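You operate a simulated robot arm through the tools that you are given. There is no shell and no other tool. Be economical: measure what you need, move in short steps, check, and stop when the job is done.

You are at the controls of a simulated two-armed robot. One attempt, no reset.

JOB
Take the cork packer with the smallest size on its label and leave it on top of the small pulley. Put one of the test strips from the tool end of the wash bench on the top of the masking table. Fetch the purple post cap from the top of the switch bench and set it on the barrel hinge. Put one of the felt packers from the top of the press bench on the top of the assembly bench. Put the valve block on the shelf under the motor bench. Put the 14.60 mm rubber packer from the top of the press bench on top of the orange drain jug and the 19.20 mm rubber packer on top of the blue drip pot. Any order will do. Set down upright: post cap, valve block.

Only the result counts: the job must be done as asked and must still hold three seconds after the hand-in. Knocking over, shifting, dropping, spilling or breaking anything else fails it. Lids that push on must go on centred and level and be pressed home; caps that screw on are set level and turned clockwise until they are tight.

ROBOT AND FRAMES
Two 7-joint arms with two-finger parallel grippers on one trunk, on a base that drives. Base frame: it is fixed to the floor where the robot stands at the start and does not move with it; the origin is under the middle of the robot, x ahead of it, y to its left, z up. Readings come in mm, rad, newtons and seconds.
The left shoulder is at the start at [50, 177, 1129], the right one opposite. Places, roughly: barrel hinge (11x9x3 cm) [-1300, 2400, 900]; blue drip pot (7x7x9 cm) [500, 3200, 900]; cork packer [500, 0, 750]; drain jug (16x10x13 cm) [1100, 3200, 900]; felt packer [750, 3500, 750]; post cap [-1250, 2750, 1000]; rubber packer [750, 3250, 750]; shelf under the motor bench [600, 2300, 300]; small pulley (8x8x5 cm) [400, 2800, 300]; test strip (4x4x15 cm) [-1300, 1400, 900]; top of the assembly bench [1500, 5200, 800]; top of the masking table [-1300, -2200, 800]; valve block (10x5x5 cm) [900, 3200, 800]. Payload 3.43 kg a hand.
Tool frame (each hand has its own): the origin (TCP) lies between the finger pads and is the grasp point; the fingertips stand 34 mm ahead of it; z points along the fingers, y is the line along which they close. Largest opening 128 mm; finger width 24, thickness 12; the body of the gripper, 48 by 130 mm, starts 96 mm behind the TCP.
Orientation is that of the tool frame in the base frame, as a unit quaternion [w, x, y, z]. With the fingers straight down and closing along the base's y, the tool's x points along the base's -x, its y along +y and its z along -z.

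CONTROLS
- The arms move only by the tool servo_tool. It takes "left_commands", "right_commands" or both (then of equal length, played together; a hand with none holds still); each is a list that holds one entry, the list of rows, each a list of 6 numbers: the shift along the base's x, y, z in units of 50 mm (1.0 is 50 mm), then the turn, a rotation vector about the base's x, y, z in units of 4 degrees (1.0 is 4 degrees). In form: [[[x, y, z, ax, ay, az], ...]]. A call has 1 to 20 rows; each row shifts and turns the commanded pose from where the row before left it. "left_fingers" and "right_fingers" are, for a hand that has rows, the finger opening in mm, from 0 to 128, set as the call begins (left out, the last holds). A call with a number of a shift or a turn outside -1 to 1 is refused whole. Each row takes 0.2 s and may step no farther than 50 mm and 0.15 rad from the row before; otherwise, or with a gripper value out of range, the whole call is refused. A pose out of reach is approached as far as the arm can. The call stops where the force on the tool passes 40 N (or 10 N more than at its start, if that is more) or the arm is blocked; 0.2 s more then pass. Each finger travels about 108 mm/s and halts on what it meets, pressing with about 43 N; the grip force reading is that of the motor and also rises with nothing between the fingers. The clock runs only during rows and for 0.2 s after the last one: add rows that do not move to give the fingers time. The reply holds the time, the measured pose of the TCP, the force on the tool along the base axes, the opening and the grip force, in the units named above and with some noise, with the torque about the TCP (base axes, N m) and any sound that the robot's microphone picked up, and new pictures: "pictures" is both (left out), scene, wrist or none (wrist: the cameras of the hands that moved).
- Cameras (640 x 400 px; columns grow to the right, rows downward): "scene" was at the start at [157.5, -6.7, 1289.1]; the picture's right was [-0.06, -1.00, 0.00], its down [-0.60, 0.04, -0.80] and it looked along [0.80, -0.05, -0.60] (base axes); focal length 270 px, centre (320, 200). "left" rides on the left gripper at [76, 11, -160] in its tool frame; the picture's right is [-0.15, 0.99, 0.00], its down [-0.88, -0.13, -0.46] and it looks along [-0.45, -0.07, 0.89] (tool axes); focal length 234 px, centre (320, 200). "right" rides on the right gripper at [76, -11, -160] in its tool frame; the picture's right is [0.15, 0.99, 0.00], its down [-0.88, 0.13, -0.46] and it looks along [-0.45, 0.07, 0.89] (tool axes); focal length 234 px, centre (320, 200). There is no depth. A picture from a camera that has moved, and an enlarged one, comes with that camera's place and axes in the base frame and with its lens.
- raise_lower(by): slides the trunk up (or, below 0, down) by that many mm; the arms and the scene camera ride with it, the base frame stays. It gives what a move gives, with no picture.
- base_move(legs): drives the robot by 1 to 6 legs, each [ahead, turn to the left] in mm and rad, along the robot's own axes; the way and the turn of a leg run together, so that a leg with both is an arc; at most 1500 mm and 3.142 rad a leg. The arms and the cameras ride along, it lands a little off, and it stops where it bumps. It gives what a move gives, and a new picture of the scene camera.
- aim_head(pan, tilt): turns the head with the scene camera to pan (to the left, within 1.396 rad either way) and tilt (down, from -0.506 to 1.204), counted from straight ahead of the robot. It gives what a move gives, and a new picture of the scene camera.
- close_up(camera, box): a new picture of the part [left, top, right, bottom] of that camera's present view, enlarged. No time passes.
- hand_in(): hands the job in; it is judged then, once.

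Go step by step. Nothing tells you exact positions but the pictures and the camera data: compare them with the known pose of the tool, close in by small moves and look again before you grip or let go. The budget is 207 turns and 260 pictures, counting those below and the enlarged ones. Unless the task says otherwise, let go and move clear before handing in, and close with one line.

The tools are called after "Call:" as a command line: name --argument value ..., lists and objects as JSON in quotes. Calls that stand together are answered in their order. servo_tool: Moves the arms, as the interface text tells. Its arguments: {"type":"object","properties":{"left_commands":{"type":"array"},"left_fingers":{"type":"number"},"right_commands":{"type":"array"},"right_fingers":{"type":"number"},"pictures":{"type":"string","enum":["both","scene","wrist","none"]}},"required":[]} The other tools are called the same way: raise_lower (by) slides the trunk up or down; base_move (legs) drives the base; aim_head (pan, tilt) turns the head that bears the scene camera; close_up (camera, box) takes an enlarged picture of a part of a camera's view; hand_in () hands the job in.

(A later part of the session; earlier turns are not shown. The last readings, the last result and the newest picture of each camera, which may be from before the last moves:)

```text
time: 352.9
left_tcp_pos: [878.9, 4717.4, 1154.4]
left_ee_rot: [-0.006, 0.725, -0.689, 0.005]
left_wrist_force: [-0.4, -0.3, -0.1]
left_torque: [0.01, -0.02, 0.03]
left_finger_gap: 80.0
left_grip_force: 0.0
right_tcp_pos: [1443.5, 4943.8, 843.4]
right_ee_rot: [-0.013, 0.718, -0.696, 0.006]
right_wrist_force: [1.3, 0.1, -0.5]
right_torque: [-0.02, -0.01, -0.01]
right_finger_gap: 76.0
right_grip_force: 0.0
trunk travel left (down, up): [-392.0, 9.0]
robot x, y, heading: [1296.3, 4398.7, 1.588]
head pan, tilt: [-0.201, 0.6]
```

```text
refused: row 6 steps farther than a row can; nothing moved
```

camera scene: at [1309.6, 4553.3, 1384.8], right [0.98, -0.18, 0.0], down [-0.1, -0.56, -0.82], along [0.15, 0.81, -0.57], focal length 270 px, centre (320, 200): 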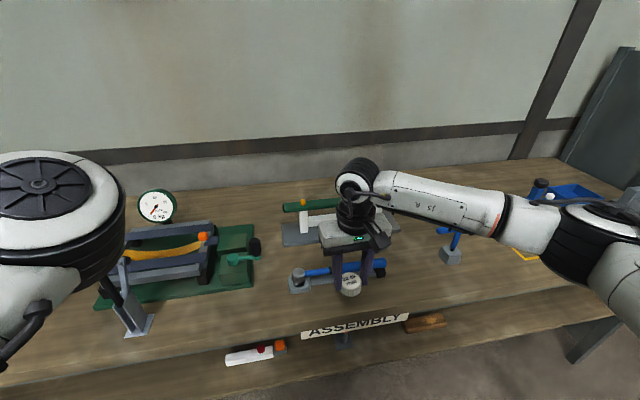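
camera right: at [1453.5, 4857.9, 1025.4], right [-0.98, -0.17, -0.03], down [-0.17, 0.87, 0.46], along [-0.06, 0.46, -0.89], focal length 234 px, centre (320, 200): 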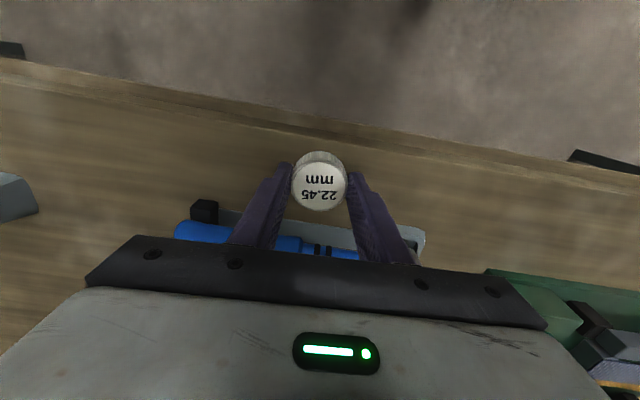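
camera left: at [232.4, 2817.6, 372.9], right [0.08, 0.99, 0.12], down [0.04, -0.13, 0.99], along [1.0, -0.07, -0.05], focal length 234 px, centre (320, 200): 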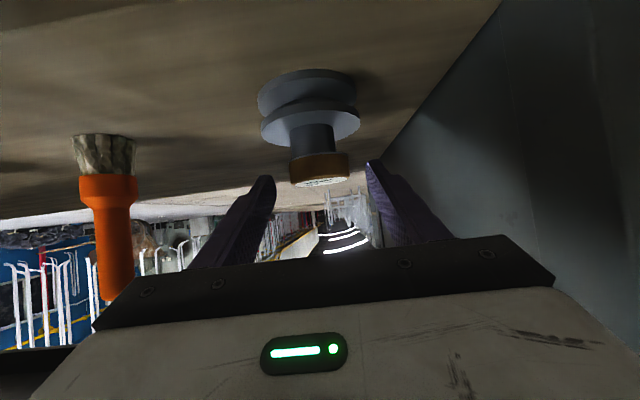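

Call:
servo_tool --right_commands '[[[0, 0, 0.4, 0, 0, 0], [0, 0, 0.9, 0, 0, 0], [0, 0, 0.9, 0, 0, 0], [0, 0, 0.9, 0, 0, 0], [0, 0, 0.9, 0, 0, 0], [0, -0.7, 0.6, 0, 0, 0], [0, -0.9, 0, 0, 0, 0], [0, -0.9, 0, 0, 0, 0], [0, -0.9, 0, 0, 0, 0]]]' --pictures "wrist"

```text
time: 354.9
left_tcp_pos: [879.5, 4717.5, 1153.3]
left_ee_rot: [-0.006, 0.725, -0.689, 0.004]
left_wrist_force: [0.5, -0.7, 0.4]
left_torque: [0.01, 0.04, 0.0]
left_finger_gap: 80.0
left_grip_force: 0.1
right_tcp_pos: [1442.2, 4774.3, 1073.4]
right_ee_rot: [-0.012, 0.717, -0.697, 0.006]
right_wrist_force: [0.0, -0.3, -0.2]
right_torque: [0.05, -0.01, 0.01]
right_finger_gap: 75.9
right_grip_force: 0.2
trunk travel left (down, up): [-392.0, 9.0]
robot x, y, heading: [1296.8, 4394.6, 1.586]
head pan, tilt: [-0.201, 0.6]
camera right: at [1452.5, 4696.4, 1232.2], right [-0.98, -0.17, -0.03], down [-0.17, 0.87, 0.46], along [-0.06, 0.46, -0.89], focal length 234 px, centre (320, 200)
```

right: 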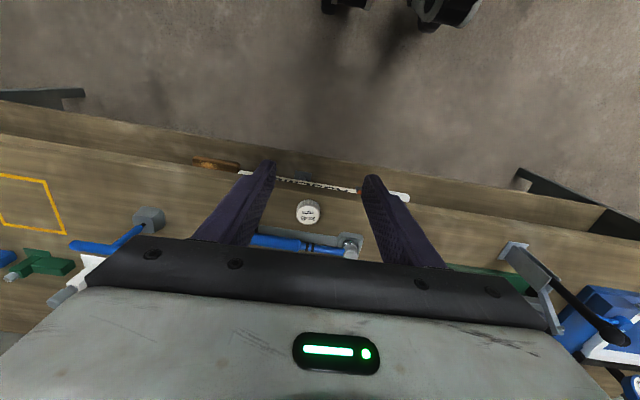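

The felt is on the assembly bench. Last is the valve block, which is best reached from the south side of the press bench. I'll take the long way round through the open floor.

Call:
base_move --legs '[[0, 1.556], [1500, 0], [100, 0], [0, 1.571], [1500, 0], [1400, 0]]'

```text
time: 384.3
left_tcp_pos: [157.2, 1156.4, 1153.4]
left_ee_rot: [-0.004, 0.688, 0.726, -0.006]
left_wrist_force: [0.0, -0.2, 0.2]
left_torque: [0.0, -0.03, -0.02]
left_finger_gap: 80.1
left_grip_force: 0.1
right_tcp_pos: [-407.6, 1095.5, 1073.2]
right_ee_rot: [-0.006, 0.694, 0.72, -0.012]
right_wrist_force: [-0.5, -0.3, -0.2]
right_torque: [-0.01, 0.0, 0.0]
right_finger_gap: 76.0
right_grip_force: 0.1
trunk travel left (down, up): [-392.0, 9.0]
robot x, y, heading: [-260.5, 1476.3, -1.548]
head pan, tilt: [-0.201, 0.6]
camera scene: at [-273.5, 1315.9, 1384.8], right [-0.98, 0.18, 0.0], down [0.1, 0.56, -0.82], along [-0.15, -0.81, -0.57], focal length 270 px, centre (320, 200)
```

scene: 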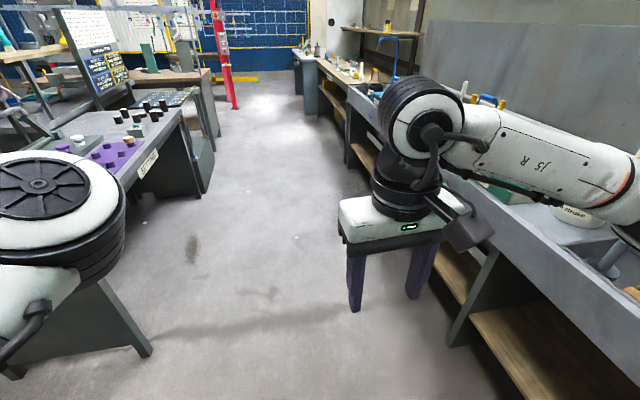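

Call:
base_move --legs '[[420, 0], [0, 1.548], [300, 0]]'

```text
time: 392.2
left_tcp_pos: [379.6, 1450.2, 1153.5]
left_ee_rot: [-0.001, -0.005, 1.0, -0.007]
left_wrist_force: [0.7, -0.5, 0.1]
left_torque: [0.0, -0.01, 0.0]
left_finger_gap: 80.2
left_grip_force: 0.0
right_tcp_pos: [412.7, 884.5, 1074.2]
right_ee_rot: [0.004, 0.006, 1.0, -0.013]
right_wrist_force: [0.5, -0.4, -0.3]
right_torque: [-0.02, 0.02, -0.01]
right_finger_gap: 76.0
right_grip_force: 0.2
trunk travel left (down, up): [-392.0, 9.0]
robot x, y, heading: [42.0, 1049.5, -0.018]
head pan, tilt: [-0.201, 0.6]
camera scene: at [199.7, 1025.2, 1384.7], right [-0.22, -0.98, 0.0], down [-0.55, 0.12, -0.82], along [0.8, -0.18, -0.57], focal length 270 px, centre (320, 200)
```

scene: 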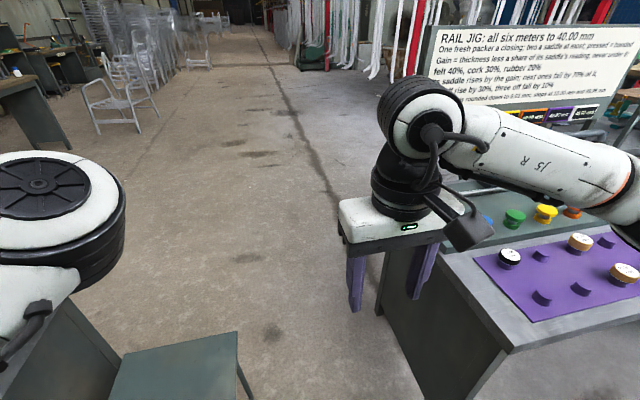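

Call:
aim_head --pan 0.0 --tilt 1.0

```text
time: 393.1
left_tcp_pos: [379.8, 1451.6, 1154.0]
left_ee_rot: [0.001, -0.006, 1.0, -0.007]
left_wrist_force: [0.0, 0.0, -0.6]
left_torque: [-0.02, 0.0, -0.01]
left_finger_gap: 79.7
left_grip_force: 0.1
right_tcp_pos: [414.1, 885.4, 1073.4]
right_ee_rot: [0.004, 0.005, 1.0, -0.014]
right_wrist_force: [0.4, 0.2, -0.8]
right_torque: [0.01, 0.0, 0.01]
right_finger_gap: 76.0
right_grip_force: 0.1
trunk travel left (down, up): [-392.0, 9.0]
robot x, y, heading: [41.4, 1047.5, -0.018]
head pan, tilt: [0.0, 1.0]
camera scene: at [182.6, 1043.1, 1352.8], right [-0.02, -1.0, 0.0], down [-0.84, 0.02, -0.54], along [0.54, -0.01, -0.84], focal length 270 px, centre (320, 200)
```

scene: 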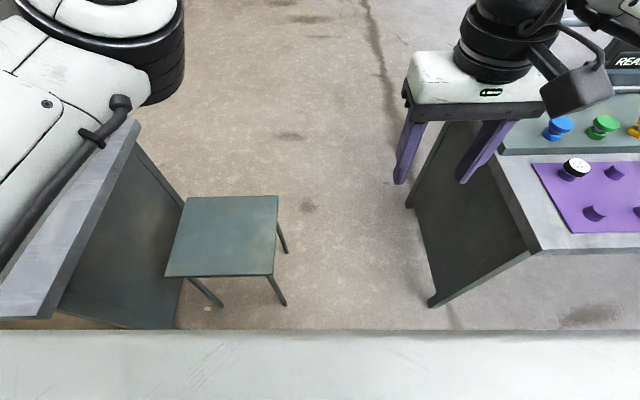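

The gap here between the stool and the setting bench is too narrow for the base, so I'll go back and take the valve block from the north instead. First I'll test in free space whether the right wrist can yaw about 80°.

Call:
servo_tool --right_commands '[[[0, 0, 0, 0, 0, -1], [0, 0, 0, 0, 0, -1], [0, 0, 0, 0, 0, -1], [0, 0, 0, 0, 0, -1], [0, 0, 0, 0, 0, -1], [0, 0, 0, 0, 0, -1], [0, 0, 0, 0, 0, -1], [0, 0, 0, 0, 0, -1], [0, 0, 0, 0, 0, -1], [0, 0, 0, 0, 0, -1], [0, 0, 0, 0, 0, -1], [0, 0, 0, 0, 0, -1], [0, 0, 0, 0, 0, -1], [0, 0, 0, 0, 0, -1], [0, 0, 0, 0, 0, -1], [0, 0, 0, 0, 0, -1], [0, 0, 0, 0, 0, -1], [0, 0, 0, 0, 0, -1], [0, 0, 0, 0, 0, -1], [0, 0, 0, 0, 0, -1]]]' --pictures "none"

```text
time: 397.3
left_tcp_pos: [380.0, 1451.0, 1153.8]
left_ee_rot: [0.001, -0.006, 1.0, -0.008]
left_wrist_force: [-0.5, -0.2, 0.0]
left_torque: [0.04, -0.03, 0.02]
left_finger_gap: 80.0
left_grip_force: 0.1
right_tcp_pos: [414.1, 884.8, 1073.6]
right_ee_rot: [-0.006, 0.648, 0.762, -0.013]
right_wrist_force: [-0.2, -0.1, 0.1]
right_torque: [-0.02, -0.01, -0.05]
right_finger_gap: 76.0
right_grip_force: 0.1
trunk travel left (down, up): [-392.0, 9.0]
robot x, y, heading: [41.4, 1046.3, -0.018]
head pan, tilt: [0.0, 1.0]
```

Yaw works in that direction. I'm driving back to the north corridor.

Call:
base_move --legs '[[-300, 0], [0, 1.589], [1500, 0], [1500, 0], [250, 0], [0, -1.571]]'

Call:
aim_head --pan 0 --tilt 0.6

```text
time: 422.7
left_tcp_pos: [134.5, 4705.0, 1153.2]
left_ee_rot: [0.0, 0.018, 1.0, -0.007]
left_wrist_force: [-0.3, -0.4, -0.3]
left_torque: [0.02, 0.01, -0.01]
left_finger_gap: 80.1
left_grip_force: 0.0
right_tcp_pos: [139.5, 4139.1, 1073.0]
right_ee_rot: [-0.005, 0.665, 0.747, -0.012]
right_wrist_force: [-0.2, 0.7, 0.2]
right_torque: [-0.01, 0.03, 0.01]
right_finger_gap: 76.0
right_grip_force: 0.1
trunk travel left (down, up): [-392.0, 9.0]
robot x, y, heading: [-218.4, 4322.0, -0.075]
head pan, tilt: [0.0, 1.0]
camera scene: at [-83.6, 4308.7, 1352.8], right [-0.07, -1.0, 0.0], down [-0.84, 0.06, -0.54], along [0.54, -0.04, -0.84], focal length 270 px, centre (320, 200)
```

scene: 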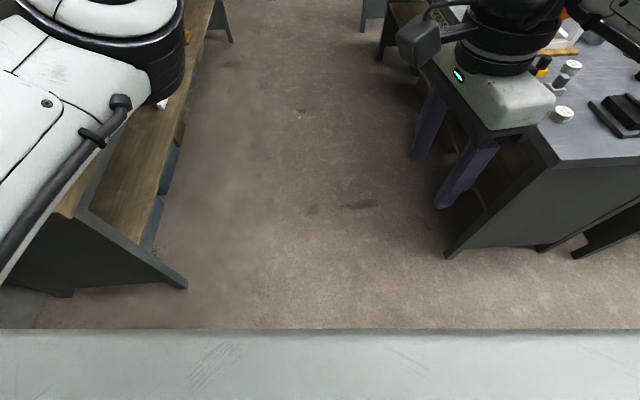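

```text
time: 423.6
left_tcp_pos: [132.0, 4705.9, 1154.2]
left_ee_rot: [0.0, 0.018, 1.0, -0.007]
left_wrist_force: [-0.2, -0.5, 0.2]
left_torque: [-0.02, -0.02, 0.03]
left_finger_gap: 80.1
left_grip_force: 0.1
right_tcp_pos: [141.0, 4138.2, 1073.1]
right_ee_rot: [-0.005, 0.665, 0.747, -0.012]
right_wrist_force: [-0.3, 0.2, -0.9]
right_torque: [0.03, -0.02, -0.02]
right_finger_gap: 76.0
right_grip_force: 0.1
trunk travel left (down, up): [-392.0, 9.0]
robot x, y, heading: [-223.7, 4317.4, -0.067]
head pan, tilt: [0.0, 0.6]
camera scene: at [-64.8, 4307.5, 1384.7], right [-0.07, -1.0, 0.0], down [-0.56, 0.04, -0.82], along [0.82, -0.06, -0.57], focal length 270 px, centre (320, 200)
```

scene: 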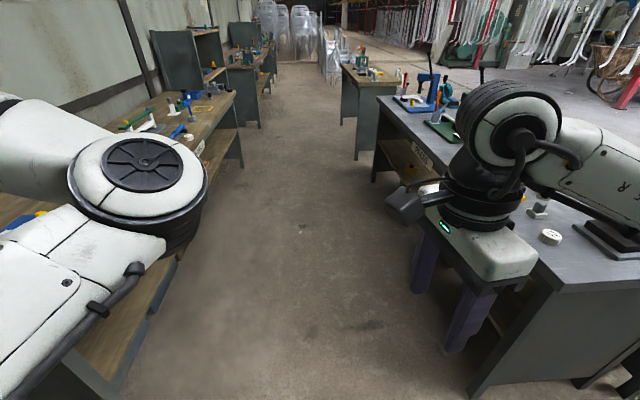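

Call:
base_move --legs '[[0, 0.07], [1300, 0], [0, -1.571], [350, 0]]'

```text
time: 436.0
left_tcp_pos: [1448.9, 3639.8, 1152.8]
left_ee_rot: [-0.005, 0.695, 0.719, -0.006]
left_wrist_force: [0.0, 0.1, 0.5]
left_torque: [0.02, 0.01, -0.02]
left_finger_gap: 80.2
left_grip_force: 0.1
right_tcp_pos: [883.8, 3593.7, 1073.7]
right_ee_rot: [-0.012, 0.996, 0.093, -0.006]
right_wrist_force: [0.4, -0.3, 0.5]
right_torque: [0.04, -0.01, 0.0]
right_finger_gap: 75.9
right_grip_force: 0.0
trunk travel left (down, up): [-392.0, 9.0]
robot x, y, heading: [1039.5, 3968.6, -1.573]
head pan, tilt: [0.0, 0.6]
camera scene: at [1039.8, 3808.4, 1384.7], right [-1.0, 0.0, 0.0], down [0.0, 0.57, -0.82], along [0.0, -0.82, -0.57], focal length 270 px, centre (320, 200)
```

scene: 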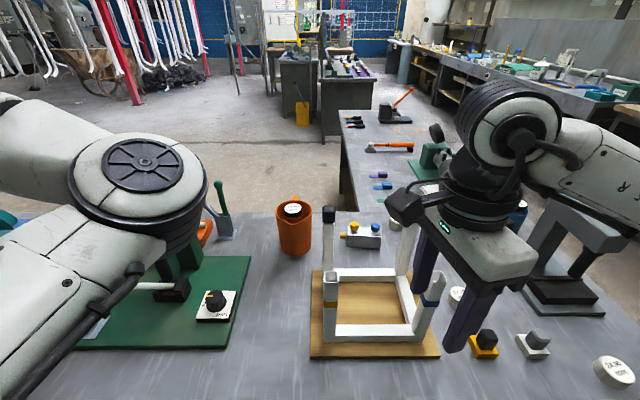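

Call:
servo_tool --right_commands '[[[0, 0, 0.7, 0, 0, -0.8], [0, 0, 0.7, 0, 0, -0.8], [0, 0, 0.2, 0, 0, -0.8]]]' --right_fingers 90 --pictures "none"

Call:
base_move --legs '[[85, 0]]'

Call:
servo_tool --right_commands '[[[0.08, -0.9, 0, 0, 0, 0], [0.08, -0.9, 0, 0, 0, 0], [0.08, -0.9, 0, 0, 0, 0], [0.08, -0.9, 0, 0, 0, 0], [0.08, -0.9, 0, 0, 0, 0], [0.08, -0.9, 0, 0, 0, 0]]]' --right_fingers 90 --pictures "wrist"

```text
time: 436.8
left_tcp_pos: [1449.1, 3640.6, 1152.8]
left_ee_rot: [-0.005, 0.695, 0.719, -0.005]
left_wrist_force: [-0.6, -1.4, 0.0]
left_torque: [-0.01, 0.04, -0.03]
left_finger_gap: 80.0
left_grip_force: 0.1
right_tcp_pos: [883.5, 3592.8, 1154.2]
right_ee_rot: [-0.013, 1.0, 0.009, -0.004]
right_wrist_force: [-0.4, 0.2, -0.4]
right_torque: [0.0, 0.01, 0.02]
right_finger_gap: 90.3
right_grip_force: 0.1
trunk travel left (down, up): [-392.0, 9.0]
robot x, y, heading: [1038.0, 3972.2, -1.568]
head pan, tilt: [0.0, 0.6]
```

```text
time: 437.9
left_tcp_pos: [1449.4, 3555.7, 1154.2]
left_ee_rot: [-0.005, 0.695, 0.719, -0.005]
left_wrist_force: [0.3, -0.9, -0.3]
left_torque: [0.02, -0.01, -0.03]
left_finger_gap: 79.9
left_grip_force: 0.1
right_tcp_pos: [884.2, 3506.8, 1153.5]
right_ee_rot: [-0.013, 1.0, 0.009, -0.005]
right_wrist_force: [-0.4, -0.5, 0.9]
right_torque: [0.04, -0.01, -0.03]
right_finger_gap: 90.1
right_grip_force: 0.1
trunk travel left (down, up): [-392.0, 9.0]
robot x, y, heading: [1038.7, 3886.2, -1.566]
head pan, tilt: [0.0, 0.6]
camera scene: at [1039.8, 3723.4, 1384.7], right [-1.0, 0.0, 0.0], down [0.0, 0.57, -0.82], along [0.0, -0.82, -0.57], focal length 270 px, centre (320, 200)
```

scene: 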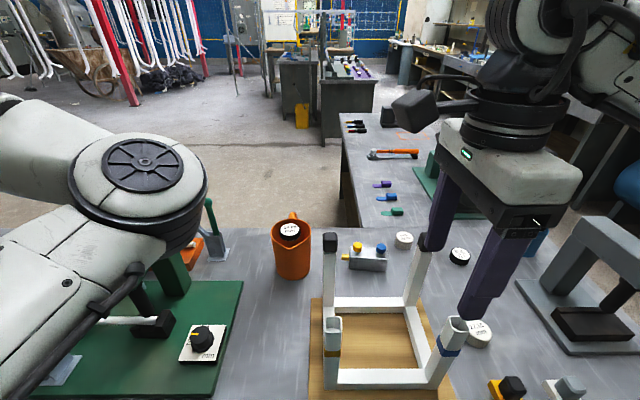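

```text
time: 439.3
left_tcp_pos: [1449.7, 3556.4, 1152.2]
left_ee_rot: [-0.005, 0.695, 0.719, -0.005]
left_wrist_force: [0.5, 0.2, -0.3]
left_torque: [-0.01, -0.01, 0.01]
left_finger_gap: 80.3
left_grip_force: 0.0
right_tcp_pos: [899.7, 3261.6, 1149.4]
right_ee_rot: [-0.011, 1.0, 0.01, -0.005]
right_wrist_force: [0.0, 0.0, 0.1]
right_torque: [0.0, -0.07, 0.03]
right_finger_gap: 90.0
right_grip_force: 0.0
right hand out of reach, approached as far as the arm can: row 6
trunk travel left (down, up): [-392.0, 9.0]
robot x, y, heading: [1037.7, 3885.3, -1.574]
head pan, tilt: [0.0, 0.6]
camera right: at [977.9, 3268.3, 1307.5], right [0.17, -0.99, -0.02], down [-0.87, -0.16, 0.46], along [-0.46, -0.06, -0.89], focal length 234 px, centre (320, 200)
```

right: 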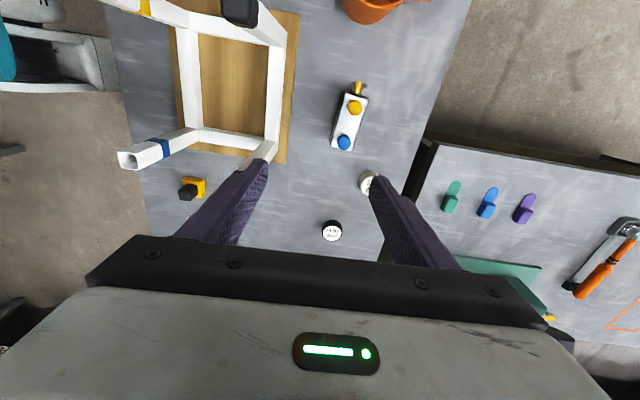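

The block's centre is near (916, 3213) with its long axis about 7° off x. Turning the base left 0.25 rad brings the right shoulder closer, so I'll do that and then re-centre the hand above the block.

Call:
base_move --legs '[[0, 0.25]]'

Call:
servo_tool --right_commands '[[[-0.35, -0.07, -0.2, 0, 0, -0.66], [-0.35, -0.07, -0.2, 0, 0, -0.66], [-0.35, -0.07, -0.2, 0, 0, -0.66], [-0.35, -0.07, -0.2, 0, 0, -0.66], [-0.35, -0.07, -0.2, 0, 0, -0.66], [-0.35, -0.07, -0.2, 0, 0, -0.66], [-0.35, -0.07, -0.4, 0, 0, -0.66], [-0.35, -0.07, -0.4, 0, 0, -0.66]]]' --right_fingers 90 --pictures "wrist"

```text
time: 440.6
left_tcp_pos: [1519.5, 3671.5, 1153.7]
left_ee_rot: [-0.004, 0.598, 0.802, -0.007]
left_wrist_force: [0.1, 0.1, 0.2]
left_torque: [-0.04, 0.02, -0.01]
left_finger_gap: 80.0
left_grip_force: 0.1
right_tcp_pos: [1063.3, 3246.2, 1148.8]
right_ee_rot: [-0.011, 0.99, 0.138, -0.007]
right_wrist_force: [-0.2, 0.3, 0.4]
right_torque: [-0.03, 0.02, 0.03]
right_finger_gap: 90.0
right_grip_force: 0.0
trunk travel left (down, up): [-392.0, 9.0]
robot x, y, heading: [1036.4, 3886.5, -1.318]
head pan, tilt: [0.0, 0.6]
camera scene: at [1080.8, 3729.9, 1384.8], right [-0.97, -0.25, 0.0], down [-0.14, 0.55, -0.83], along [0.21, -0.8, -0.56], focal length 270 px, centre (320, 200)
```

scene: 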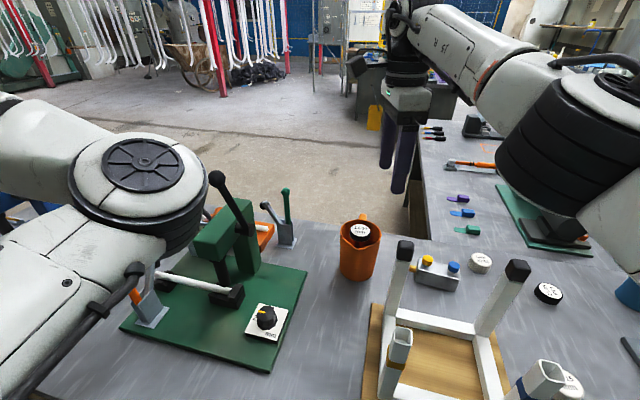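

```text
time: 442.4
left_tcp_pos: [1518.2, 3671.2, 1153.7]
left_ee_rot: [-0.004, 0.597, 0.802, -0.006]
left_wrist_force: [-0.6, -0.1, 0.4]
left_torque: [-0.01, -0.04, -0.03]
left_finger_gap: 80.0
left_grip_force: 0.2
right_tcp_pos: [922.3, 3217.3, 1047.6]
right_ee_rot: [-0.012, 0.999, -0.049, -0.004]
right_wrist_force: [0.6, -0.4, -0.5]
right_torque: [0.0, -0.02, 0.0]
right_finger_gap: 89.9
right_grip_force: 0.0
trunk travel left (down, up): [-392.0, 9.0]
robot x, y, heading: [1038.3, 3886.8, -1.314]
head pan, tilt: [0.0, 0.6]
camera right: at [1001.1, 3217.0, 1206.5], right [0.05, -1.0, -0.03], down [-0.89, -0.06, 0.46], along [-0.46, 0.0, -0.89], focal length 234 px, centre (320, 200)
```

right: 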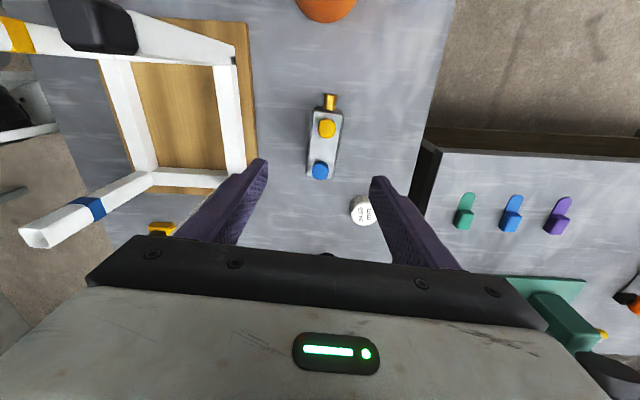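

The hand is aligned with the block. I'll lower straight down around it and grip.

Call:
servo_tool --right_commands '[[[0, 0, -0.9, 0, 0, 0], [0, 0, -0.9, 0, 0, 0], [0, 0, -0.9, 0, 0, 0], [0, 0, -0.7, 0, 0, 0]]]' --right_fingers 84 --pictures "wrist"

```text
time: 443.4
left_tcp_pos: [1518.4, 3669.8, 1153.7]
left_ee_rot: [-0.003, 0.598, 0.802, -0.007]
left_wrist_force: [-0.9, 0.0, -0.7]
left_torque: [0.01, -0.02, 0.01]
left_finger_gap: 80.2
left_grip_force: 0.1
right_tcp_pos: [920.4, 3219.2, 877.9]
right_ee_rot: [-0.012, 0.999, -0.048, -0.004]
right_wrist_force: [-0.4, 0.4, -0.9]
right_torque: [-0.01, 0.0, -0.01]
right_finger_gap: 84.0
right_grip_force: 0.1
trunk travel left (down, up): [-392.0, 9.0]
robot x, y, heading: [1036.8, 3884.7, -1.318]
head pan, tilt: [0.0, 0.6]
camera right: at [999.3, 3217.3, 1035.7], right [0.05, -1.0, -0.03], down [-0.89, -0.06, 0.46], along [-0.46, 0.0, -0.89], focal length 234 px, centre (320, 200)
```

right: 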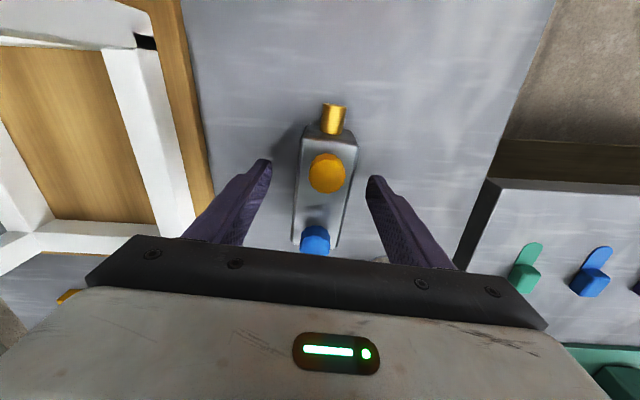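

Call:
servo_tool --right_commands '[[[0.06, -0.02, -0.24, 0, 0, 0], [0, 0, 0, 0, 0, 0]]]' --right_fingers 84 --pictures "none"

Call:
servo_tool --right_commands '[[[0, 0, 0, 0, 0, 0], [0, 0, 0, 0, 0, 0], [0, 0, 0, 0, 0, 0], [0, 0, 0, 0, 0, 0]]]' --right_fingers 35 --pictures "none"

Call:
servo_tool --right_commands '[[[0, 0, 0.3, 0, 0, 0], [0, 0, 0.7, 0, 0, 0], [0, 0, 0.9, 0, 0, 0], [0, 0, 0.9, 0, 0, 0], [0, 0, 0.9, 0, 0, 0], [0, 0, 0.9, 0, 0, 0], [0, 0, 0.9, 0, 0, 0]]]' --right_fingers 35 --pictures "wrist"

```text
time: 443.9
left_tcp_pos: [1518.3, 3672.0, 1154.1]
left_ee_rot: [-0.003, 0.598, 0.801, -0.006]
left_wrist_force: [0.0, 0.0, -0.1]
left_torque: [0.0, -0.01, 0.03]
left_finger_gap: 79.6
left_grip_force: 0.1
right_tcp_pos: [923.9, 3218.0, 866.8]
right_ee_rot: [-0.013, 0.999, -0.047, -0.003]
right_wrist_force: [0.2, 1.0, 0.6]
right_torque: [0.0, -0.02, 0.0]
right_finger_gap: 84.3
right_grip_force: 0.0
trunk travel left (down, up): [-392.0, 9.0]
robot x, y, heading: [1040.3, 3879.3, -1.316]
head pan, tilt: [0.0, 0.6]
```

```text
time: 444.9
left_tcp_pos: [1518.5, 3671.0, 1153.6]
left_ee_rot: [-0.004, 0.598, 0.802, -0.006]
left_wrist_force: [0.6, -1.0, -1.0]
left_torque: [-0.01, 0.04, 0.02]
left_finger_gap: 79.8
left_grip_force: 0.1
right_tcp_pos: [924.1, 3216.9, 865.9]
right_ee_rot: [-0.012, 0.999, -0.046, -0.003]
right_wrist_force: [-0.6, -1.6, 0.7]
right_torque: [-0.11, 0.06, 0.05]
right_finger_gap: 43.4
right_grip_force: 42.7
trunk travel left (down, up): [-392.0, 9.0]
robot x, y, heading: [1040.1, 3883.6, -1.311]
head pan, tilt: [0.0, 0.6]
```

```text
time: 446.6
left_tcp_pos: [1519.3, 3670.6, 1153.8]
left_ee_rot: [-0.004, 0.597, 0.802, -0.007]
left_wrist_force: [0.1, -0.2, -0.3]
left_torque: [-0.02, -0.03, 0.04]
left_finger_gap: 79.9
left_grip_force: 0.0
right_tcp_pos: [927.5, 3217.7, 1141.1]
right_ee_rot: [-0.012, 0.999, -0.046, -0.004]
right_wrist_force: [0.2, 0.0, -2.5]
right_torque: [-0.04, -0.02, 0.0]
right_finger_gap: 43.5
right_grip_force: 42.8
trunk travel left (down, up): [-392.0, 9.0]
robot x, y, heading: [1041.1, 3886.4, -1.316]
head pan, tilt: [0.0, 0.6]
camera right: at [1004.8, 3216.9, 1301.0], right [0.05, -1.0, -0.03], down [-0.89, -0.06, 0.46], along [-0.46, 0.0, -0.89], focal length 234 px, centre (320, 200)
```

right: 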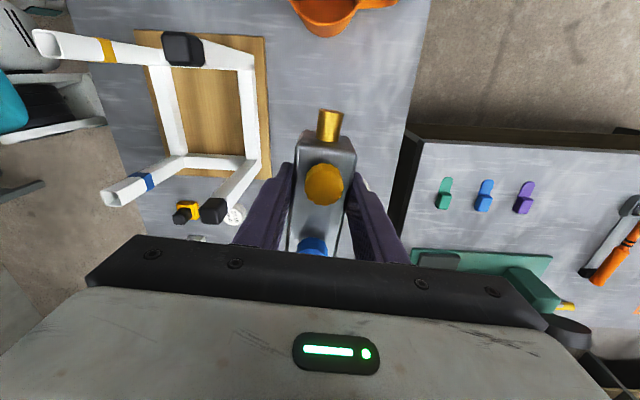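

The valve block is held. I'll back out over the frame, retract and un-yaw the hand.

Call:
base_move --legs '[[-320, 0]]'

Call:
servo_tool --right_commands '[[[0, 0.2, 0, 0, 0, 1], [0, 0.2, 0, 0, 0, 1], [0, 0.2, 0, 0, 0, 1], [0, 0.2, 0, 0, 0, 1], [0, 0.2, 0, 0, 0, 1], [0, 0.2, 0, 0, 0, 1], [0, 0.2, 0, 0, 0, 1], [0, 0.2, 0, 0, 0, 1], [0, 0.2, 0, 0, 0, 1], [0, 0.2, 0, 0, 0, 1], [0, 0.2, 0, 0, 0, 1], [0, 0.2, 0, 0, 0, 1], [0, 0.2, 0, 0, 0, 1], [0, 0.2, 0, 0, 0, 1], [0, 0.2, 0, 0, 0, 1], [0, 0.2, 0, 0, 0, 1], [0, 0.2, 0, 0, 0, 1], [0, 0.2, 0, 0, 0, 1], [0, 0.2, 0, 0, 0, 1], [0, 0.2, 0, 0, 0, 1]]]' --right_fingers 35 --pictures "none"

Call:
servo_tool --right_commands '[[[0, 0, 0, 0, 0, 0.94], [0, 0, 0, 0, 0, 0.94], [0, 0, 0, 0, 0, 0.94], [0, 0, 0, 0, 0, 0.94], [0, 0, 0, 0, 0, 0.94], [0, 0, 0, 0, 0, 0.94], [0, 0, 0, 0, 0, 0.94], [0, 0, 0, 0, 0, 0.94]]]' --right_fingers 35 --pictures "none"

```text
time: 448.7
left_tcp_pos: [1438.9, 3976.0, 1154.4]
left_ee_rot: [-0.004, 0.598, 0.801, -0.007]
left_wrist_force: [-0.5, 0.1, 0.6]
left_torque: [-0.03, -0.02, 0.0]
left_finger_gap: 80.2
left_grip_force: 0.2
right_tcp_pos: [844.6, 3524.2, 1141.9]
right_ee_rot: [-0.012, 0.999, -0.047, -0.004]
right_wrist_force: [0.0, 0.3, -3.5]
right_torque: [-0.04, 0.0, 0.0]
right_finger_gap: 43.5
right_grip_force: 43.0
trunk travel left (down, up): [-392.0, 9.0]
robot x, y, heading: [956.7, 4188.4, -1.318]
head pan, tilt: [0.0, 0.6]
camera scene: at [999.6, 4035.2, 1384.8], right [-0.97, -0.25, 0.0], down [-0.14, 0.55, -0.83], along [0.21, -0.8, -0.56], focal length 270 px, centre (320, 200)
```

scene: 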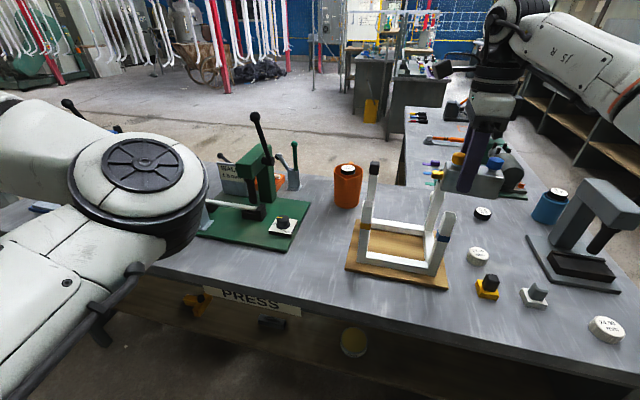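

```text
time: 452.9
left_tcp_pos: [1438.3, 3975.8, 1153.0]
left_ee_rot: [-0.004, 0.598, 0.801, -0.007]
left_wrist_force: [0.2, 0.2, 0.7]
left_torque: [-0.03, 0.05, 0.03]
left_finger_gap: 80.1
left_grip_force: 0.0
right_tcp_pos: [845.6, 3723.2, 1140.8]
right_ee_rot: [-0.006, 0.796, 0.606, -0.011]
right_wrist_force: [-0.7, 0.5, -2.5]
right_torque: [0.01, 0.0, -0.02]
right_finger_gap: 43.5
right_grip_force: 43.2
trunk travel left (down, up): [-392.0, 9.0]
robot x, y, heading: [959.5, 4186.0, -1.322]
head pan, tilt: [0.0, 0.6]
```

```text
time: 454.7
left_tcp_pos: [1438.2, 3975.9, 1153.6]
left_ee_rot: [-0.004, 0.599, 0.801, -0.007]
left_wrist_force: [-0.3, 0.3, -1.0]
left_torque: [-0.01, 0.03, -0.03]
left_finger_gap: 80.1
left_grip_force: 0.1
right_tcp_pos: [844.8, 3723.8, 1141.1]
right_ee_rot: [-0.004, 0.611, 0.792, -0.012]
right_wrist_force: [0.2, -0.3, -2.0]
right_torque: [0.02, -0.01, 0.0]
right_finger_gap: 43.6
right_grip_force: 42.5
trunk travel left (down, up): [-392.0, 9.0]
robot x, y, heading: [965.2, 4189.0, -1.314]
head pan, tilt: [0.0, 0.6]
```

The hand is neutral again. I'll drive to the west side of the motor bench, opposite its free southern part.

Call:
base_move --legs '[[0, -1.828], [1265, 0], [0, 1.571], [1500, 0], [500, 0], [0, 1.571]]'

```text
time: 482.7
left_tcp_pos: [72.6, 2609.8, 1153.2]
left_ee_rot: [0.002, -0.026, 1.0, -0.008]
left_wrist_force: [-0.6, 0.3, -0.2]
left_torque: [-0.04, -0.01, 0.0]
left_finger_gap: 79.8
left_grip_force: 0.1
right_tcp_pos: [179.3, 1974.8, 1139.8]
right_ee_rot: [0.004, -0.01, 1.0, -0.011]
right_wrist_force: [0.9, 0.2, -2.1]
right_torque: [-0.01, 0.01, 0.0]
right_finger_gap: 43.3
right_grip_force: 42.8
trunk travel left (down, up): [-392.0, 9.0]
robot x, y, heading: [-243.5, 2190.6, 0.021]
head pan, tilt: [0.0, 0.6]
camera scene: at [-87.6, 2195.8, 1384.8], right [0.02, -1.0, 0.0], down [-0.56, -0.01, -0.82], along [0.82, 0.02, -0.57], focal length 270 px, centre (320, 200)
```

scene: 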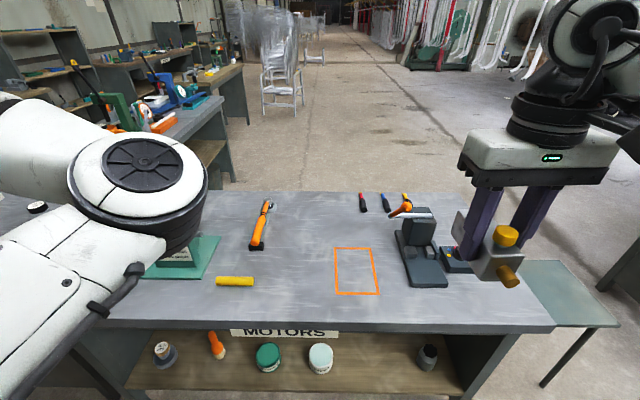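

The shelf is free around y≈2000. I'll set the block on the bench's front strip near (350, 2015) first, to re-grip it tilted.

Call:
raise_lower --by -100

Call:
servo_tool --right_commands '[[[0.85, 0.2, 0, 0, 0, 0], [0.85, 0.2, 0, 0, 0, 0], [0.85, 0.2, 0, 0, 0, 0], [0.85, 0.2, 0, 0, 0, 0], [0, 0, -0.84, 0, 0, -0.26], [0, 0, -0.84, 0, 0, 0], [0, 0, -0.84, 0, 0, 0], [0, 0, -0.84, 0, 0, 0], [0, 0, -0.7, 0, 0, 0]]]' --right_fingers 35

```text
time: 484.1
left_tcp_pos: [72.3, 2610.7, 1053.8]
left_ee_rot: [0.002, -0.028, 1.0, -0.008]
left_wrist_force: [0.8, 0.4, 0.5]
left_torque: [-0.04, 0.02, -0.03]
left_finger_gap: 80.1
left_grip_force: 0.0
right_tcp_pos: [181.7, 1973.4, 1040.9]
right_ee_rot: [0.004, -0.01, 1.0, -0.012]
right_wrist_force: [-0.4, 0.1, -2.4]
right_torque: [0.0, 0.01, -0.01]
right_finger_gap: 43.5
right_grip_force: 43.2
trunk travel left (down, up): [-292.0, 109.0]
robot x, y, heading: [-245.4, 2194.0, 0.022]
head pan, tilt: [0.0, 0.6]
```

```text
time: 486.1
left_tcp_pos: [73.1, 2611.0, 1053.9]
left_ee_rot: [0.001, -0.025, 1.0, -0.008]
left_wrist_force: [0.2, 0.0, 0.1]
left_torque: [0.0, 0.05, -0.01]
left_finger_gap: 79.9
left_grip_force: 0.2
right_tcp_pos: [350.6, 2014.5, 837.6]
right_ee_rot: [0.004, -0.002, 1.0, -0.012]
right_wrist_force: [-0.5, 0.5, -2.9]
right_torque: [0.01, 0.08, 0.01]
right_finger_gap: 43.6
right_grip_force: 42.8
trunk travel left (down, up): [-292.0, 109.0]
robot x, y, heading: [-246.6, 2195.0, 0.017]
head pan, tilt: [0.0, 0.6]
camera scene: at [-87.3, 2195.6, 1284.7], right [0.02, -1.0, 0.0], down [-0.57, -0.01, -0.82], along [0.82, 0.02, -0.57], focal length 270 px, centre (320, 200)
camera right: at [274.5, 2005.6, 995.5], right [-0.15, 0.99, -0.03], down [0.88, 0.14, 0.46], along [0.46, 0.05, -0.89], focal length 234 px, centre (320, 200)
```

scene: 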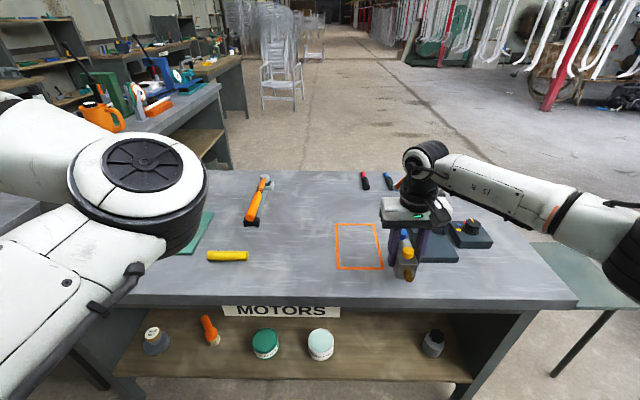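
right: 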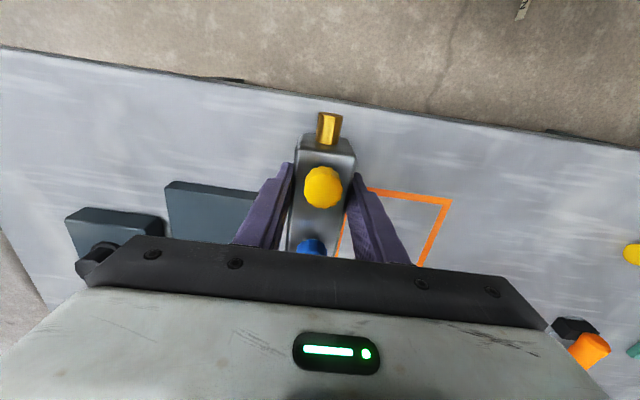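

Call:
servo_tool --right_commands '[[[0, 0, -0.4, 0, 0, 0], [0, 0, -0.2, 0, 0, 0], [0, 0, -0.06, 0, 0, 0], [0, 0, -0.05, 0, 0, 0], [0, 0, -0.05, 0, 0, 0], [0, 0, 0, 0, 0, 0]]]' --right_fingers 35 --pictures "none"

```text
time: 487.5
left_tcp_pos: [70.8, 2611.1, 1054.4]
left_ee_rot: [0.004, -0.026, 1.0, -0.008]
left_wrist_force: [1.0, -0.2, -0.1]
left_torque: [-0.02, 0.01, -0.01]
left_finger_gap: 80.0
left_grip_force: 0.1
right_tcp_pos: [350.7, 2013.3, 804.6]
right_ee_rot: [0.009, 0.0, 1.0, -0.013]
right_wrist_force: [-4.0, -5.7, 30.4]
right_torque: [0.46, 0.12, 0.04]
right_finger_gap: 43.5
right_grip_force: 42.8
trunk travel left (down, up): [-292.0, 109.0]
robot x, y, heading: [-249.1, 2196.2, 0.017]
head pan, tilt: [0.0, 0.6]
```

Call:
servo_tool --right_commands '[[[0, 0, 0.05, 0, 0, 0], [0, 0, 0, 0, 0, 0], [0, 0, 0, 0, 0, 0], [0, 0, 0, 0, 0, 0]]]' --right_fingers 84 --pictures "none"

Call:
servo_tool --right_commands '[[[0, 0, 0.5, 0, 0, 0], [0, 0, 0.9, 0, 0, 0], [0, 0, 0.9, 0, 0, 0]]]' --right_fingers 84 --pictures "wrist"

Call:
base_move --legs '[[-110, 0]]'

```text
time: 488.5
left_tcp_pos: [73.0, 2610.0, 1052.4]
left_ee_rot: [0.002, -0.026, 1.0, -0.008]
left_wrist_force: [0.4, 0.4, 0.1]
left_torque: [-0.01, 0.0, 0.02]
left_finger_gap: 80.1
left_grip_force: 0.1
right_tcp_pos: [350.7, 2013.7, 801.0]
right_ee_rot: [0.005, -0.002, 1.0, -0.012]
right_wrist_force: [0.5, 0.6, -0.1]
right_torque: [0.0, -0.01, -0.03]
right_finger_gap: 83.9
right_grip_force: 0.1
trunk travel left (down, up): [-292.0, 109.0]
robot x, y, heading: [-245.1, 2193.2, 0.019]
head pan, tilt: [0.0, 0.6]
```

```text
time: 489.3
left_tcp_pos: [72.2, 2609.8, 1053.5]
left_ee_rot: [0.001, -0.028, 1.0, -0.007]
left_wrist_force: [-0.5, -0.3, 0.2]
left_torque: [0.01, 0.01, -0.02]
left_finger_gap: 80.1
left_grip_force: 0.1
right_tcp_pos: [350.2, 2016.0, 919.6]
right_ee_rot: [0.004, -0.002, 1.0, -0.012]
right_wrist_force: [0.2, 0.5, -0.3]
right_torque: [0.02, 0.0, 0.0]
right_finger_gap: 84.1
right_grip_force: 0.0
trunk travel left (down, up): [-292.0, 109.0]
robot x, y, heading: [-243.9, 2189.9, 0.02]
head pan, tilt: [0.0, 0.6]
camera right: at [274.1, 2005.9, 1077.7], right [-0.15, 0.99, -0.03], down [0.88, 0.14, 0.46], along [0.46, 0.05, -0.89], focal length 234 px, centre (320, 200)
```

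right: 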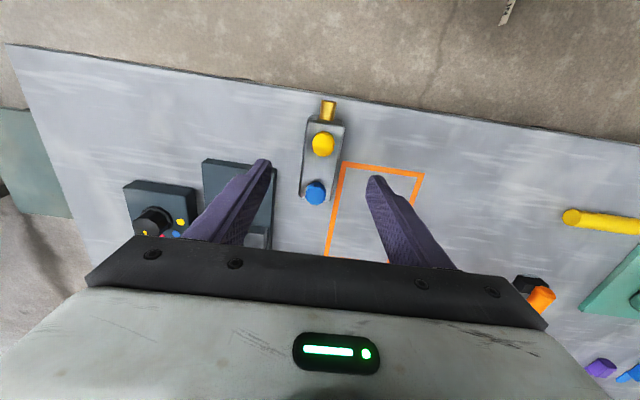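

```text
time: 490.5
left_tcp_pos: [-37.6, 2607.6, 1053.2]
left_ee_rot: [0.001, -0.027, 1.0, -0.008]
left_wrist_force: [-1.1, 1.0, 0.3]
left_torque: [-0.02, -0.02, 0.01]
left_finger_gap: 79.9
left_grip_force: 0.1
right_tcp_pos: [240.6, 2012.2, 917.7]
right_ee_rot: [0.005, -0.002, 1.0, -0.012]
right_wrist_force: [-0.1, -0.6, 0.0]
right_torque: [0.02, -0.01, 0.02]
right_finger_gap: 83.9
right_grip_force: 0.0
trunk travel left (down, up): [-292.0, 109.0]
robot x, y, heading: [-353.7, 2189.2, 0.023]
head pan, tilt: [0.0, 0.6]
camera scene: at [-198.8, 2193.5, 1285.0], right [0.02, -1.0, 0.0], down [-0.56, -0.01, -0.83], along [0.83, 0.02, -0.56], focal length 270 px, centre (320, 200)
```

scene: 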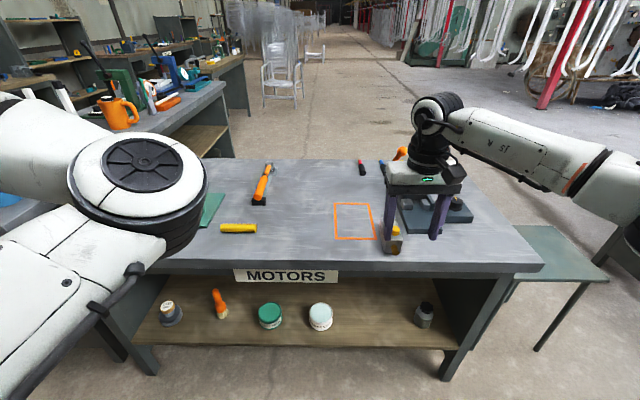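

Now I'll tilt the right hand 60° forward in free space, ready to slide onto the block.

Call:
servo_tool --right_commands '[[[0, 0, -0.05, 0, -1, 0], [0, 0, -0.05, 0, -1, 0], [0, 0, -0.05, 0, -1, 0], [0, 0, -0.05, 0, -1, 0], [0, 0, -0.05, 0, -1, 0], [0, 0, -0.05, 0, -1, 0], [0, 0, -0.05, 0, -1, 0], [0, 0, -0.1, 0, -1, 0], [0, 0, -0.1, 0, -1, 0], [0, 0, -0.1, 0, -1, 0], [0, 0, -0.1, 0, -1, 0], [0, 0, -0.15, 0, -1, 0], [0, 0, -0.15, 0, -1, 0], [0, 0, -0.15, 0, -1, 0], [0, 0, -0.15, 0, -1, 0]]]' --right_fingers 84

```text
time: 493.7
left_tcp_pos: [-37.8, 2608.5, 1053.9]
left_ee_rot: [0.001, -0.027, 1.0, -0.007]
left_wrist_force: [-0.7, 0.5, 0.3]
left_torque: [-0.04, -0.01, 0.04]
left_finger_gap: 80.3
left_grip_force: 0.1
right_tcp_pos: [242.7, 2012.0, 856.8]
right_ee_rot: [0.473, 0.003, 0.881, -0.011]
right_wrist_force: [0.2, -0.5, -0.7]
right_torque: [-0.02, 0.0, -0.05]
right_finger_gap: 83.8
right_grip_force: 0.2
right hand out of reach, approached as far as the arm can: row 15
trunk travel left (down, up): [-292.0, 109.0]
robot x, y, heading: [-359.0, 2191.5, 0.022]
head pan, tilt: [0.0, 0.6]
camera scene: at [-198.0, 2193.4, 1284.8], right [0.02, -1.0, 0.0], down [-0.56, -0.01, -0.83], along [0.82, 0.02, -0.56], focal length 270 px, centre (320, 200)
camera right: at [66.9, 2003.6, 881.5], right [-0.06, 0.99, -0.14], down [0.11, 0.14, 0.98], along [0.99, 0.05, -0.12], focal length 234 px, centre (320, 200)
```

scene: 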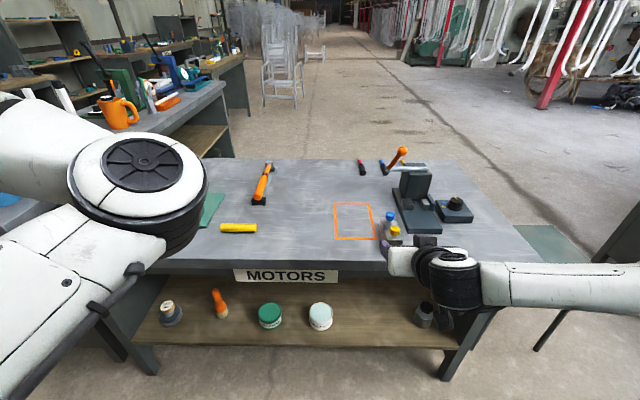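
right: 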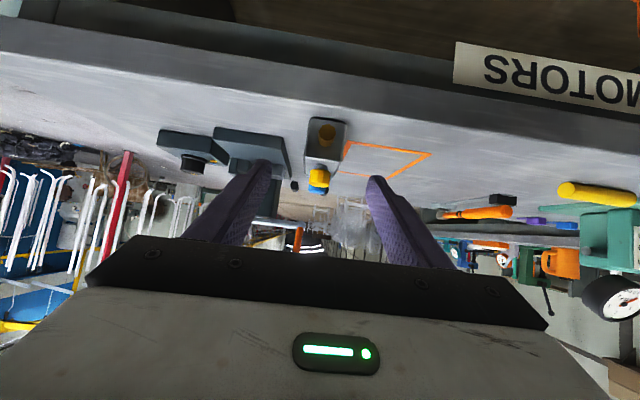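

Call:
servo_tool --right_commands '[[[0.65, 0.01, -0.41, 0, 0, 0], [0.65, 0.01, -0.41, 0, 0, 0], [0.66, 0, -0.41, 0, 0, 0], [0, 0, 0, 0, 0, 0]]]' --right_fingers 84 --pictures "wrist"

```text
time: 494.7
left_tcp_pos: [-37.2, 2608.6, 1055.0]
left_ee_rot: [0.002, -0.027, 1.0, -0.009]
left_wrist_force: [-0.5, 0.0, 0.5]
left_torque: [0.01, -0.02, 0.0]
left_finger_gap: 80.0
left_grip_force: 0.1
right_tcp_pos: [337.6, 2012.2, 794.9]
right_ee_rot: [0.473, 0.004, 0.881, -0.012]
right_wrist_force: [0.9, 0.9, 0.4]
right_torque: [-0.02, -0.06, -0.02]
right_finger_gap: 84.1
right_grip_force: 0.0
trunk travel left (down, up): [-292.0, 109.0]
robot x, y, heading: [-357.4, 2192.3, 0.021]
head pan, tilt: [0.0, 0.6]
camera right: at [162.4, 2005.0, 819.4], right [-0.06, 0.99, -0.14], down [0.11, 0.14, 0.98], along [0.99, 0.05, -0.12], focal length 234 px, centre (320, 200)
```

right: 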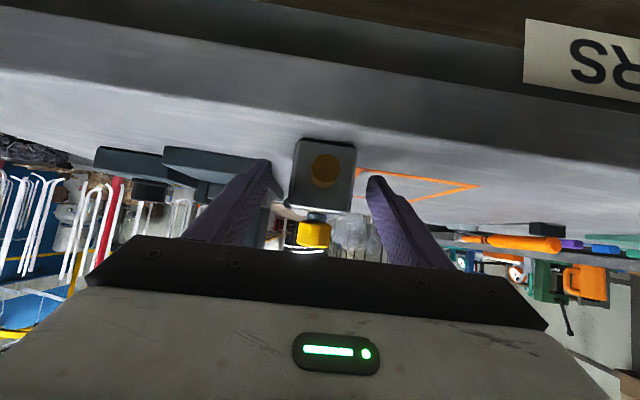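

Call:
servo_tool --right_commands '[[[0.04, 0, 0, 0, 0, 0], [0, 0, 0, 0, 0, 0], [0, 0, 0, 0, 0, 0], [0, 0, 0, 0, 0, 0]]]' --right_fingers 32 --pictures "none"

Call:
servo_tool --right_commands '[[[0, 0, 0.3, 0, 0, 0], [0, 0, 0.6, 0, 0, 0]]]' --right_fingers 32 --pictures "wrist"

```text
time: 495.7
left_tcp_pos: [-38.3, 2608.2, 1054.8]
left_ee_rot: [0.002, -0.027, 1.0, -0.008]
left_wrist_force: [0.3, 0.7, 0.3]
left_torque: [0.02, 0.01, 0.02]
left_finger_gap: 79.7
left_grip_force: 0.1
right_tcp_pos: [338.9, 2012.2, 795.7]
right_ee_rot: [0.474, 0.005, 0.881, -0.012]
right_wrist_force: [-0.7, -0.6, 0.4]
right_torque: [0.07, -0.07, 0.03]
right_finger_gap: 43.6
right_grip_force: 43.0
trunk travel left (down, up): [-292.0, 109.0]
robot x, y, heading: [-358.3, 2189.1, 0.025]
head pan, tilt: [0.0, 0.6]
```

```text
time: 496.3
left_tcp_pos: [-38.7, 2608.2, 1054.2]
left_ee_rot: [0.002, -0.027, 1.0, -0.008]
left_wrist_force: [-0.7, -0.2, -0.3]
left_torque: [-0.02, 0.0, 0.01]
left_finger_gap: 79.9
left_grip_force: 0.1
right_tcp_pos: [337.8, 2013.3, 839.9]
right_ee_rot: [0.473, 0.004, 0.881, -0.013]
right_wrist_force: [1.0, -0.6, -2.0]
right_torque: [0.02, 0.05, 0.04]
right_finger_gap: 43.5
right_grip_force: 43.2
trunk travel left (down, up): [-292.0, 109.0]
robot x, y, heading: [-359.4, 2190.8, 0.024]
head pan, tilt: [0.0, 0.6]
camera right: at [163.9, 2004.6, 864.8], right [-0.06, 0.99, -0.14], down [0.11, 0.15, 0.98], along [0.99, 0.05, -0.12], focal length 234 px, centre (320, 200)
```

right: 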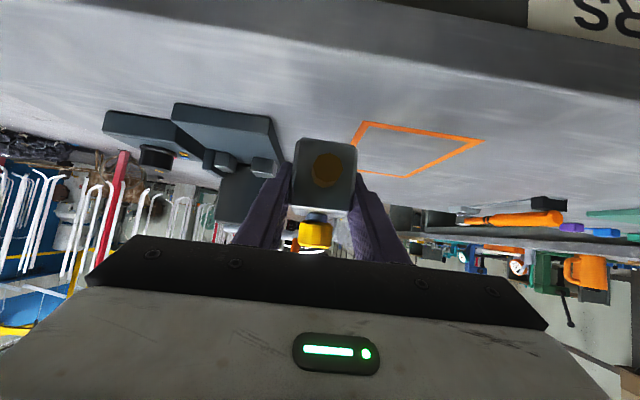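

The block is held level with the hand tilted. I'll back away and lower the trunk for the shelf.

Call:
base_move --legs '[[-260, 0]]'

Call:
raise_lower --by -255

```text
time: 498.1
left_tcp_pos: [-296.6, 2602.2, 1053.6]
left_ee_rot: [0.002, -0.027, 1.0, -0.008]
left_wrist_force: [-0.6, -0.2, 0.6]
left_torque: [-0.03, -0.04, 0.01]
left_finger_gap: 80.1
left_grip_force: 0.2
right_tcp_pos: [78.6, 2008.1, 841.4]
right_ee_rot: [0.473, 0.004, 0.881, -0.012]
right_wrist_force: [-0.5, 0.5, -2.5]
right_torque: [0.0, 0.09, 0.0]
right_finger_gap: 43.6
right_grip_force: 43.4
trunk travel left (down, up): [-292.0, 109.0]
robot x, y, heading: [-618.6, 2189.3, 0.016]
head pan, tilt: [0.0, 0.6]
camera scene: at [-458.4, 2187.7, 1284.9], right [0.02, -1.0, 0.0], down [-0.56, -0.01, -0.83], along [0.83, 0.02, -0.56], focal length 270 px, centre (320, 200)
```

scene: 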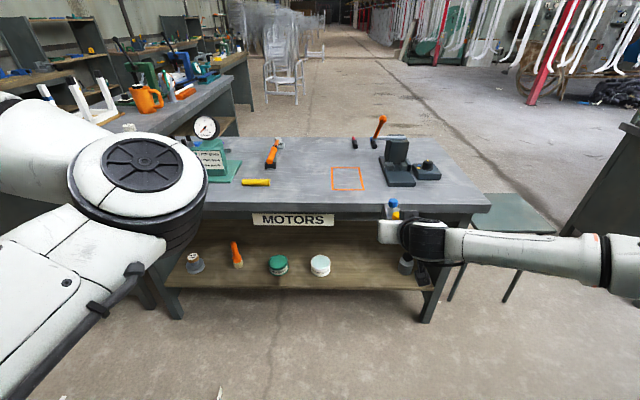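

```text
time: 500.8
left_tcp_pos: [-297.1, 2602.2, 798.3]
left_ee_rot: [0.002, -0.027, 1.0, -0.008]
left_wrist_force: [0.6, -0.3, -0.3]
left_torque: [0.0, 0.0, 0.01]
left_finger_gap: 79.8
left_grip_force: 0.0
right_tcp_pos: [78.5, 2006.6, 585.4]
right_ee_rot: [0.473, 0.004, 0.881, -0.012]
right_wrist_force: [-0.2, -0.1, -1.7]
right_torque: [0.02, 0.06, -0.04]
right_finger_gap: 43.9
right_grip_force: 42.5
trunk travel left (down, up): [-37.0, 364.0]
robot x, y, heading: [-616.3, 2186.8, 0.017]
head pan, tilt: [0.0, 0.6]
```

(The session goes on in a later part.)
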